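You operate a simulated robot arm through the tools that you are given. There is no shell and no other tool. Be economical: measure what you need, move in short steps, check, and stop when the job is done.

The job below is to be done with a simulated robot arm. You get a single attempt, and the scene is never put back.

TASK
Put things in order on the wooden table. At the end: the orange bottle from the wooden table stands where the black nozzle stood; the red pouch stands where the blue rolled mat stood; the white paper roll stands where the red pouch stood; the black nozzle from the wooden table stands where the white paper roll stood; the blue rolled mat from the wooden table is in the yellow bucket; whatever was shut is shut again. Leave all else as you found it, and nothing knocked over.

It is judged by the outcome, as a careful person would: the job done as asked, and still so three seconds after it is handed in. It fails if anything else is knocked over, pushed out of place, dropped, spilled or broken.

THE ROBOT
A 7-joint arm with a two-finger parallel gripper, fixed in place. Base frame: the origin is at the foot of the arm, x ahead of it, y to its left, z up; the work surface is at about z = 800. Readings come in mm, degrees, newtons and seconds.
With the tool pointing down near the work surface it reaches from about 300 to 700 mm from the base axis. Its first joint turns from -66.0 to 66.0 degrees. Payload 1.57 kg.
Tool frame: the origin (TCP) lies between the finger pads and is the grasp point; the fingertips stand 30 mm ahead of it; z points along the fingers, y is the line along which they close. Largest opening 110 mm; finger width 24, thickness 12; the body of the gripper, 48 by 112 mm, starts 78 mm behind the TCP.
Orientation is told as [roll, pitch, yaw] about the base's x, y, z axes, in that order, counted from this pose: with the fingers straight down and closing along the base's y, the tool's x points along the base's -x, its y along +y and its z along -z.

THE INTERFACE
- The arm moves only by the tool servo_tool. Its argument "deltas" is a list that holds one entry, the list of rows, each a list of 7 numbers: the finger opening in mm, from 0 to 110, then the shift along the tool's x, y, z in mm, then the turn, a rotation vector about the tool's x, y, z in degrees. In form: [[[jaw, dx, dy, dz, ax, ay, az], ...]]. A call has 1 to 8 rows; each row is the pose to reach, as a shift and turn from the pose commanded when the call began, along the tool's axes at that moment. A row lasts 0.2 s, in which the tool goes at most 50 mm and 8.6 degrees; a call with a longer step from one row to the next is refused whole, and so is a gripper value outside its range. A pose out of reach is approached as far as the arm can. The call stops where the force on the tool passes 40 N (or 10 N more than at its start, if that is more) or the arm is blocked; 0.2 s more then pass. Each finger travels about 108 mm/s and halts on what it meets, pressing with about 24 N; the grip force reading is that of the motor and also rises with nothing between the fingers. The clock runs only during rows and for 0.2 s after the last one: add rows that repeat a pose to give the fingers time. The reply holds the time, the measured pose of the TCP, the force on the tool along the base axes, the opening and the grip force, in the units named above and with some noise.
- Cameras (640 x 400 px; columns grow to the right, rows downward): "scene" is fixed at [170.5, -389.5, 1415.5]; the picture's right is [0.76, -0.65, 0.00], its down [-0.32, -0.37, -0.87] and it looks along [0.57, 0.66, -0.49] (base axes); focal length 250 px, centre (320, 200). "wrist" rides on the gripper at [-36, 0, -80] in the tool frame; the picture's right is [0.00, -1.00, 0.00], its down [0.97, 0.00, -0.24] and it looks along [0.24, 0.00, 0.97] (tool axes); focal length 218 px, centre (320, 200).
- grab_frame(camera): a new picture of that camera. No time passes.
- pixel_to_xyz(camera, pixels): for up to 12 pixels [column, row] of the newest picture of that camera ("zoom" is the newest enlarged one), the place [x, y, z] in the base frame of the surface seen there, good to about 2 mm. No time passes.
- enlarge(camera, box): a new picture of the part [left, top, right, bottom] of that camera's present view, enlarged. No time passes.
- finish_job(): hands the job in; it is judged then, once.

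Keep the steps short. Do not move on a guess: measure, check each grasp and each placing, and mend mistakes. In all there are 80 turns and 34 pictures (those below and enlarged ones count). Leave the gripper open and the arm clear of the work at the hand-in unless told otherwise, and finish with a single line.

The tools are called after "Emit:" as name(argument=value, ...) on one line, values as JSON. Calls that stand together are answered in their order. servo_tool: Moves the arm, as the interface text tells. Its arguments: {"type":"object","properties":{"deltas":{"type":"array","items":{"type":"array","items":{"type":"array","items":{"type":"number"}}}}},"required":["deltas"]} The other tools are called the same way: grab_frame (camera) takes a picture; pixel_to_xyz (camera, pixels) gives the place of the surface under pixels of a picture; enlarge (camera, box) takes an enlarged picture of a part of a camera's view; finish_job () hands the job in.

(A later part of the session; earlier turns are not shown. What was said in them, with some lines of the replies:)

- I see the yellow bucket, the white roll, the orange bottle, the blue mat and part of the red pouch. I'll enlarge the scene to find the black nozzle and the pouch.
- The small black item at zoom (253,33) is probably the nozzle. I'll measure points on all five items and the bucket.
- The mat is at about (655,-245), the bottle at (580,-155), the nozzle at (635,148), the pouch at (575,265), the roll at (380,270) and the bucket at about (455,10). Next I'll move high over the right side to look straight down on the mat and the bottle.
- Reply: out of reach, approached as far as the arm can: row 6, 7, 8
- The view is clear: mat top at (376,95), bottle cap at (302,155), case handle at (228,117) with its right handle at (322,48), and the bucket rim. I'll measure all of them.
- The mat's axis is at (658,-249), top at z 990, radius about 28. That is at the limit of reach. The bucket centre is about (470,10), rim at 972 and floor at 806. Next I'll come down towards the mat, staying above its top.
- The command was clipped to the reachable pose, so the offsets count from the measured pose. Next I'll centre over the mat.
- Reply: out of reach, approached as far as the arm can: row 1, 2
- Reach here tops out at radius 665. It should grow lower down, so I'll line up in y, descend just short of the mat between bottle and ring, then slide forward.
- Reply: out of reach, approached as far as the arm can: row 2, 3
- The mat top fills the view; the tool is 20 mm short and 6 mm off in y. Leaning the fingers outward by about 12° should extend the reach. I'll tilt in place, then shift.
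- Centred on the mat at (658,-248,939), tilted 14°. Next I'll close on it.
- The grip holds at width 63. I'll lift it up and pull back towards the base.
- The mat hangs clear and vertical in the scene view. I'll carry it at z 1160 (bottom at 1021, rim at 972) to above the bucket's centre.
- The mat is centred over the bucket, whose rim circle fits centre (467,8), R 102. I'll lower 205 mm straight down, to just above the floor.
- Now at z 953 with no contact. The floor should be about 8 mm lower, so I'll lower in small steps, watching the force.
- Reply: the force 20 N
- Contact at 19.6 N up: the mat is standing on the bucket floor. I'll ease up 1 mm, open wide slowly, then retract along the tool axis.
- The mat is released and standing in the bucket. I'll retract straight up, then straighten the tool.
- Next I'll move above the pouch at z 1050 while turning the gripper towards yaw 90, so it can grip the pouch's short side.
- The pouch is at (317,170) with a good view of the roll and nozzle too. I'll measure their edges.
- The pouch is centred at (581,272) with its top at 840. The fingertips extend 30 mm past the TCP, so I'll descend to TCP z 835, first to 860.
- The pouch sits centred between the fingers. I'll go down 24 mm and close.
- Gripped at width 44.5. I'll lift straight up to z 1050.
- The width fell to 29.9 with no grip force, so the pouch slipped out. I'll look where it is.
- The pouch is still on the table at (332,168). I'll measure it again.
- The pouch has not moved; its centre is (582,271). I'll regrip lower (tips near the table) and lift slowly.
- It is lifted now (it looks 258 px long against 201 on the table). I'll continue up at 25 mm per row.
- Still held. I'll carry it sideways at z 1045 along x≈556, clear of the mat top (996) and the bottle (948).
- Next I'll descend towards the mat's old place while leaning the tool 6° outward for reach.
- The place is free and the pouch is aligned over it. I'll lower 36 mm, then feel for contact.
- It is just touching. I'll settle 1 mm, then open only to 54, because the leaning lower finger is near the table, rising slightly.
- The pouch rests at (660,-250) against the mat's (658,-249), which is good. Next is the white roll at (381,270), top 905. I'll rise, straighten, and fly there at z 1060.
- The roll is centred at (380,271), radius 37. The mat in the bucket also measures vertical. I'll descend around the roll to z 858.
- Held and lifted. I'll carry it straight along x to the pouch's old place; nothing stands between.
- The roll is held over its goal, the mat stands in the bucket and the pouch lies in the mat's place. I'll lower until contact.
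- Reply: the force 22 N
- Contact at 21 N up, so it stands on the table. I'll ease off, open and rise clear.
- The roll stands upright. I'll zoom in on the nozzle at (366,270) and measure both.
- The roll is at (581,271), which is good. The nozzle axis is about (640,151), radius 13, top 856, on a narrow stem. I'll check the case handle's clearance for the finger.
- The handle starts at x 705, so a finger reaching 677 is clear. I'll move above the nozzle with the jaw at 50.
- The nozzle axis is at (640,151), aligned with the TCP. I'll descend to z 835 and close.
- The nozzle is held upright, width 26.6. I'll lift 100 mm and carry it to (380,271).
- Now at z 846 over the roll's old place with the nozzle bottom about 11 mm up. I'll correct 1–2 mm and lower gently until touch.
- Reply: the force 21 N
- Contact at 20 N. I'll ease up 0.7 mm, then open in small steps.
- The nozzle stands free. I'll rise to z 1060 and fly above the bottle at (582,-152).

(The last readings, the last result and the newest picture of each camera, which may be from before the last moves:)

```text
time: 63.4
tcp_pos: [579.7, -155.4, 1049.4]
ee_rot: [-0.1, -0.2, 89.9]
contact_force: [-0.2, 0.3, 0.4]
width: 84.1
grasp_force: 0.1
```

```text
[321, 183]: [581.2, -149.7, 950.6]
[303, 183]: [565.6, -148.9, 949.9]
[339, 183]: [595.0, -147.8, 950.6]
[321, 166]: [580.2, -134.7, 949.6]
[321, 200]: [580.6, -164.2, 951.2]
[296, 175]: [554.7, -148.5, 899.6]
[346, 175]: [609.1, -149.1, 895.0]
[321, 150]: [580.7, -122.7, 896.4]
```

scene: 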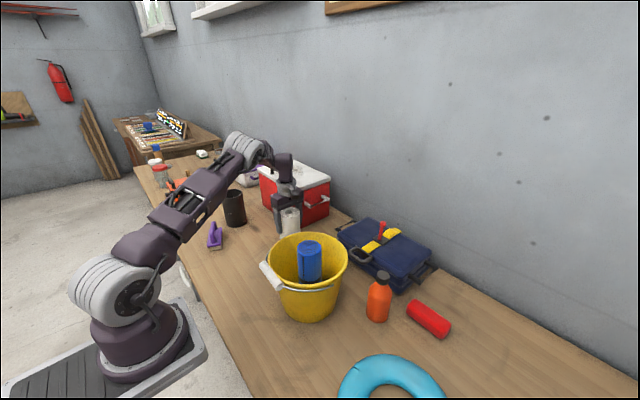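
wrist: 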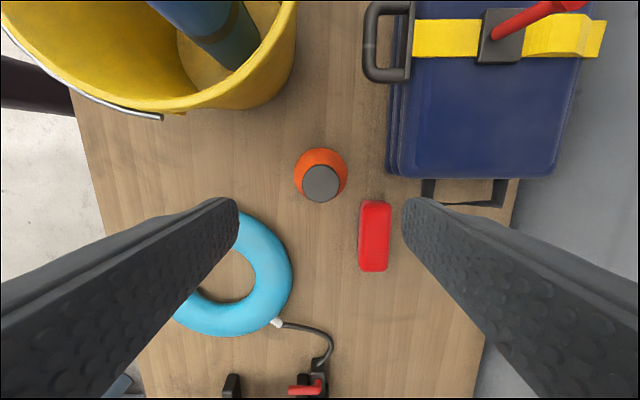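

The bottle axis is (581,-149), body radius about 28, cap top 950. I'll descend to z 880, where the palm stays above the cap.

Emit:
servo_tool(deltas=[[[84, -6, -1.3, 40, 0, 0, 0], [84, -6, -1.3, 85, 0, 0, 0], [84, -6, -1.3, 130, 0, 0, 0], [84, -6, -1.3, 160, 0, 0, 0], [84, -6, -1.3, 169, 0, 0, 0]]])

Emit:
servo_tool(deltas=[[[70, 0, 0, 0, 0, 0, 0], [58, 0, 0, 0, 0, 0, 0], [40, 0, 0, 0, 0, 0, 0], [20, 0, 0, 0, 0, 0, 0], [20, 0, 0, -2, 0, 0, 0], [20, 0, 0, -6, 0, 0, 0], [20, 0, 0, -12, 0, 0, 0]]])

Emit:
servo_tool(deltas=[[[20, 0, 0, -6, 0, 0, 0], [20, 0, 0, -14, 0, 0, 0]]])

Emit:
enlarge(camera="scene", box=[200, 180, 480, 355])

```text
time: 64.6
tcp_pos: [582.1, -146.1, 879.7]
ee_rot: [0.1, -0.3, 89.9]
contact_force: [1.0, -0.1, 0.0]
width: 84.0
grasp_force: 0.0
```

```text
time: 66.2
tcp_pos: [581.9, -146.8, 892.4]
ee_rot: [0.0, -0.2, 89.9]
contact_force: [-0.2, 0.0, -2.4]
width: 58.5
grasp_force: 24.2
```

```text
time: 66.8
tcp_pos: [581.6, -146.7, 907.0]
ee_rot: [-0.1, -0.2, 89.9]
contact_force: [0.0, -0.2, -2.1]
width: 58.6
grasp_force: 24.3
```

```text
2.29 times, centred on (340, 268) of scene
```

zoom: 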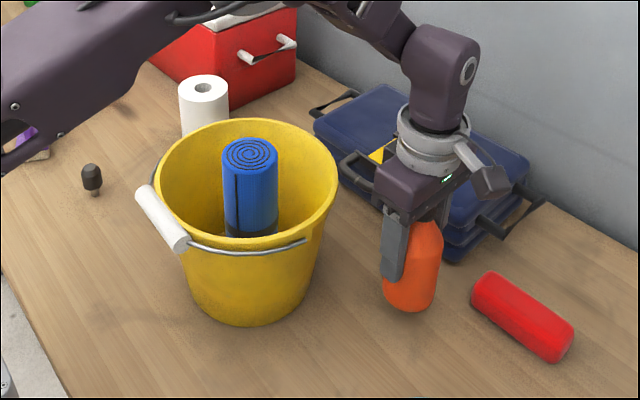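

The bottle is lifted upright and everything else looks right (nozzle, roll, mat, pouch). I'll raise it to z 1075 and carry it past the bucket.

Emit:
servo_tool(deltas=[[[20, 0, 0, -30, 0, 0, 0], [20, 0, 0, -70, 0, 0, 0], [20, 0, 0, -110, 0, 0, 0], [20, 0, 0, -150, 0, 0, 0], [20, -15, 0, -168, 0, 0, 0], [20, -45, -2, -168, 0, 0, 0], [20, -82, -5, -168, 0, 0, 0], [20, -120, -8, -168, 0, 0, 0]]])

Emit:
servo_tool(deltas=[[[20, -35, -2, 0, 0, 0, 0], [20, -70, -4, 0, 0, 0, 0], [20, -105, -6, 0, 0, 0, 0], [20, -140, -8, 0, 0, 0, 0], [20, -165, -10, 0, 0, 0, 0], [20, -180, -15, 5, 0, 0, 0], [20, -180.7, -25, 30, 0, 0, 0], [20, -180.7, -35, 60, 0, 0, 0]]])

```text
time: 68.6
tcp_pos: [587.7, -28.2, 1073.5]
ee_rot: [-0.1, -0.2, 89.7]
contact_force: [0.6, 0.6, -3.2]
width: 58.9
grasp_force: 24.0
```

```text
time: 70.4
tcp_pos: [623.8, 155.1, 1016.3]
ee_rot: [0.0, -0.3, 89.9]
contact_force: [0.0, -0.9, -4.0]
width: 59.0
grasp_force: 23.8
```

Next I'll go to x 640 and descend to about 15 mm above the table.

Emit:
servo_tool(deltas=[[[20, 1, -8, 30, 0, 0, 0], [20, 1, -16.5, 65, 0, 0, 0], [20, 1, -16.5, 95, 0, 0, 0], [20, 1, -16.5, 115, 0, 0, 0], [20, 1, -16.5, 121, 0, 0, 0]]])

Emit:
grab_frame(camera="wrist")

```text
time: 71.6
tcp_pos: [642.6, 152.9, 894.9]
ee_rot: [-0.1, -0.2, 89.9]
contact_force: [0.4, -0.1, -2.6]
width: 58.9
grasp_force: 24.3
```

```text
5 pictures are left
```

wrist: 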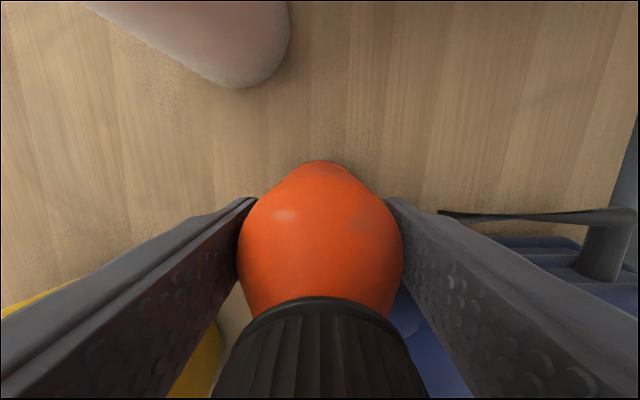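

Clear of the case and the roll. I'll lower gently to contact.

Emit:
servo_tool(deltas=[[[20, 0, 1, 8, 0, 0, 0], [20, 0, 1.5, 12, 0, 0, 0], [20, 0, 1.5, 14, 0, 0, 0], [20, 0, 1.5, 15.5, 0, 0, 0]]])

```text
time: 72.6
tcp_pos: [639.9, 153.3, 880.3]
ee_rot: [-0.1, -0.2, 89.9]
contact_force: [-2.9, -0.8, 13.3]
width: 59.1
grasp_force: 23.8
```

Contact at 13 N, so the bottle stands on the table. I'll open in small steps to 76 and rise straight up.

Emit:
servo_tool(deltas=[[[50, 0, 0, -0.5, 0, 0, 0], [60, 0, 0, -0.5, 0, 0, 0], [66, 0, 0, -0.5, 0, 0, 0], [76, 0, 0, -0.5, 0, 0, 0], [76, 0, 0, -10, 0, 0, 0], [76, 0, 0, -40, 0, 0, 0], [76, 0, 0, -80, 0, 0, 0], [76, 0, 5, -120, 0, 0, 0]]])

Emit:
grab_frame(camera="wrist")

```text
time: 74.4
tcp_pos: [634.5, 153.1, 998.9]
ee_rot: [0.0, -0.2, 89.9]
contact_force: [0.3, 0.6, -0.5]
width: 75.9
grasp_force: 0.1
```

```text
4 pictures are left
```

wrist: 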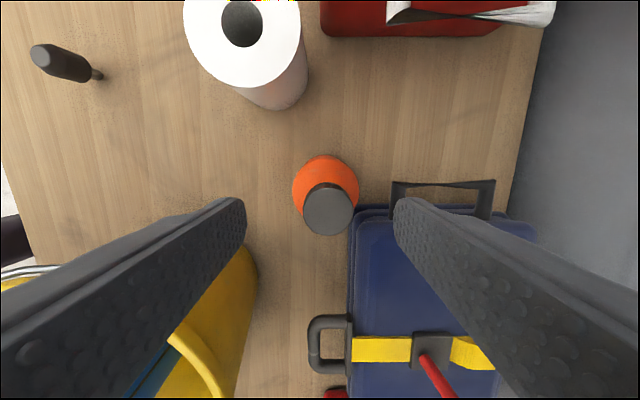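

Emit:
pixel_to_xyz(camera="wrist", pixels=[[327, 208], [304, 208], [351, 208], [327, 185], [327, 232]])

Emit:
servo_tool(deltas=[[[90, 0, 20, -35, 0, 0, 0], [100, 0, 50, -65, 0, 0, 0], [110, 0, 90, -90, 0, 0, 0], [110, 20, 130, -110, 0, 0, 0], [110, 50, 170, -120, 0, 0, 0], [110, 80, 200, -120, 0, 0, 0], [110, 110, 230, -120, 0, 0, 0], [110, 130, 265, -120, 0, 0, 0]]])

Emit:
grab_frame(camera="scene")

```text
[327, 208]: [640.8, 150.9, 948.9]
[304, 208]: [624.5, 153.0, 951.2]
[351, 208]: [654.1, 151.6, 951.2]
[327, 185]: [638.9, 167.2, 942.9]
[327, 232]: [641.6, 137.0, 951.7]
```

```text
refused: row 5 steps farther than a row can; nothing moved
```

```text
3 pictures are left
```

scene: 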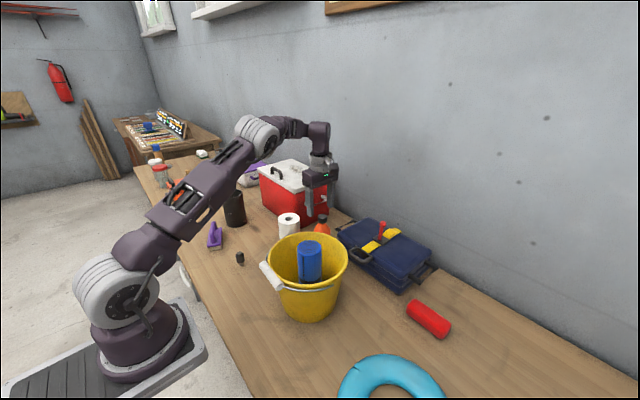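

The bottle stands at (640,151), exactly in the nozzle's place. The retreat was refused because one step was too long, so I'll repeat it with shorter steps, upward first.

Emit:
servo_tool(deltas=[[[90, 0, 15, -40, 0, 0, 0], [100, 0, 40, -75, 0, 0, 0], [110, 0, 70, -105, 0, 0, 0], [110, 0, 105, -125, 0, 0, 0], [110, 20, 140, -135, 0, 0, 0], [110, 45, 175, -140, 0, 0, 0], [110, 75, 210, -140, 0, 0, 0], [110, 100, 245, -140, 0, 0, 0]]])

Emit:
enlarge(camera="scene", box=[200, 180, 480, 355])

```text
time: 76.2
tcp_pos: [389.6, 51.7, 1137.8]
ee_rot: [0.0, -0.3, 89.8]
contact_force: [-0.5, 0.3, -0.1]
width: 110.0
grasp_force: 0.1
```

```text
2.29 times, centred on (340, 268) of scene
```

zoom: 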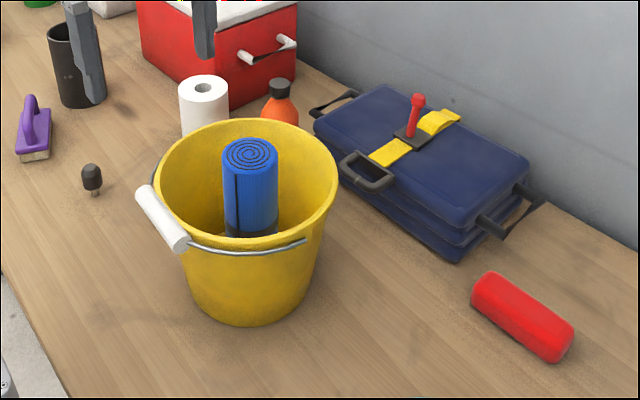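

Everything stands where asked, nothing is knocked over, nothing shut was opened, and the arm is clear with the gripper open. I'll hand it in.

Emit:
finish_job()

```text
The job is handed in.
```

The job is handed in: the mat is in the bucket, the pouch, roll, nozzle and bottle are each in their new places, and nothing was knocked over.
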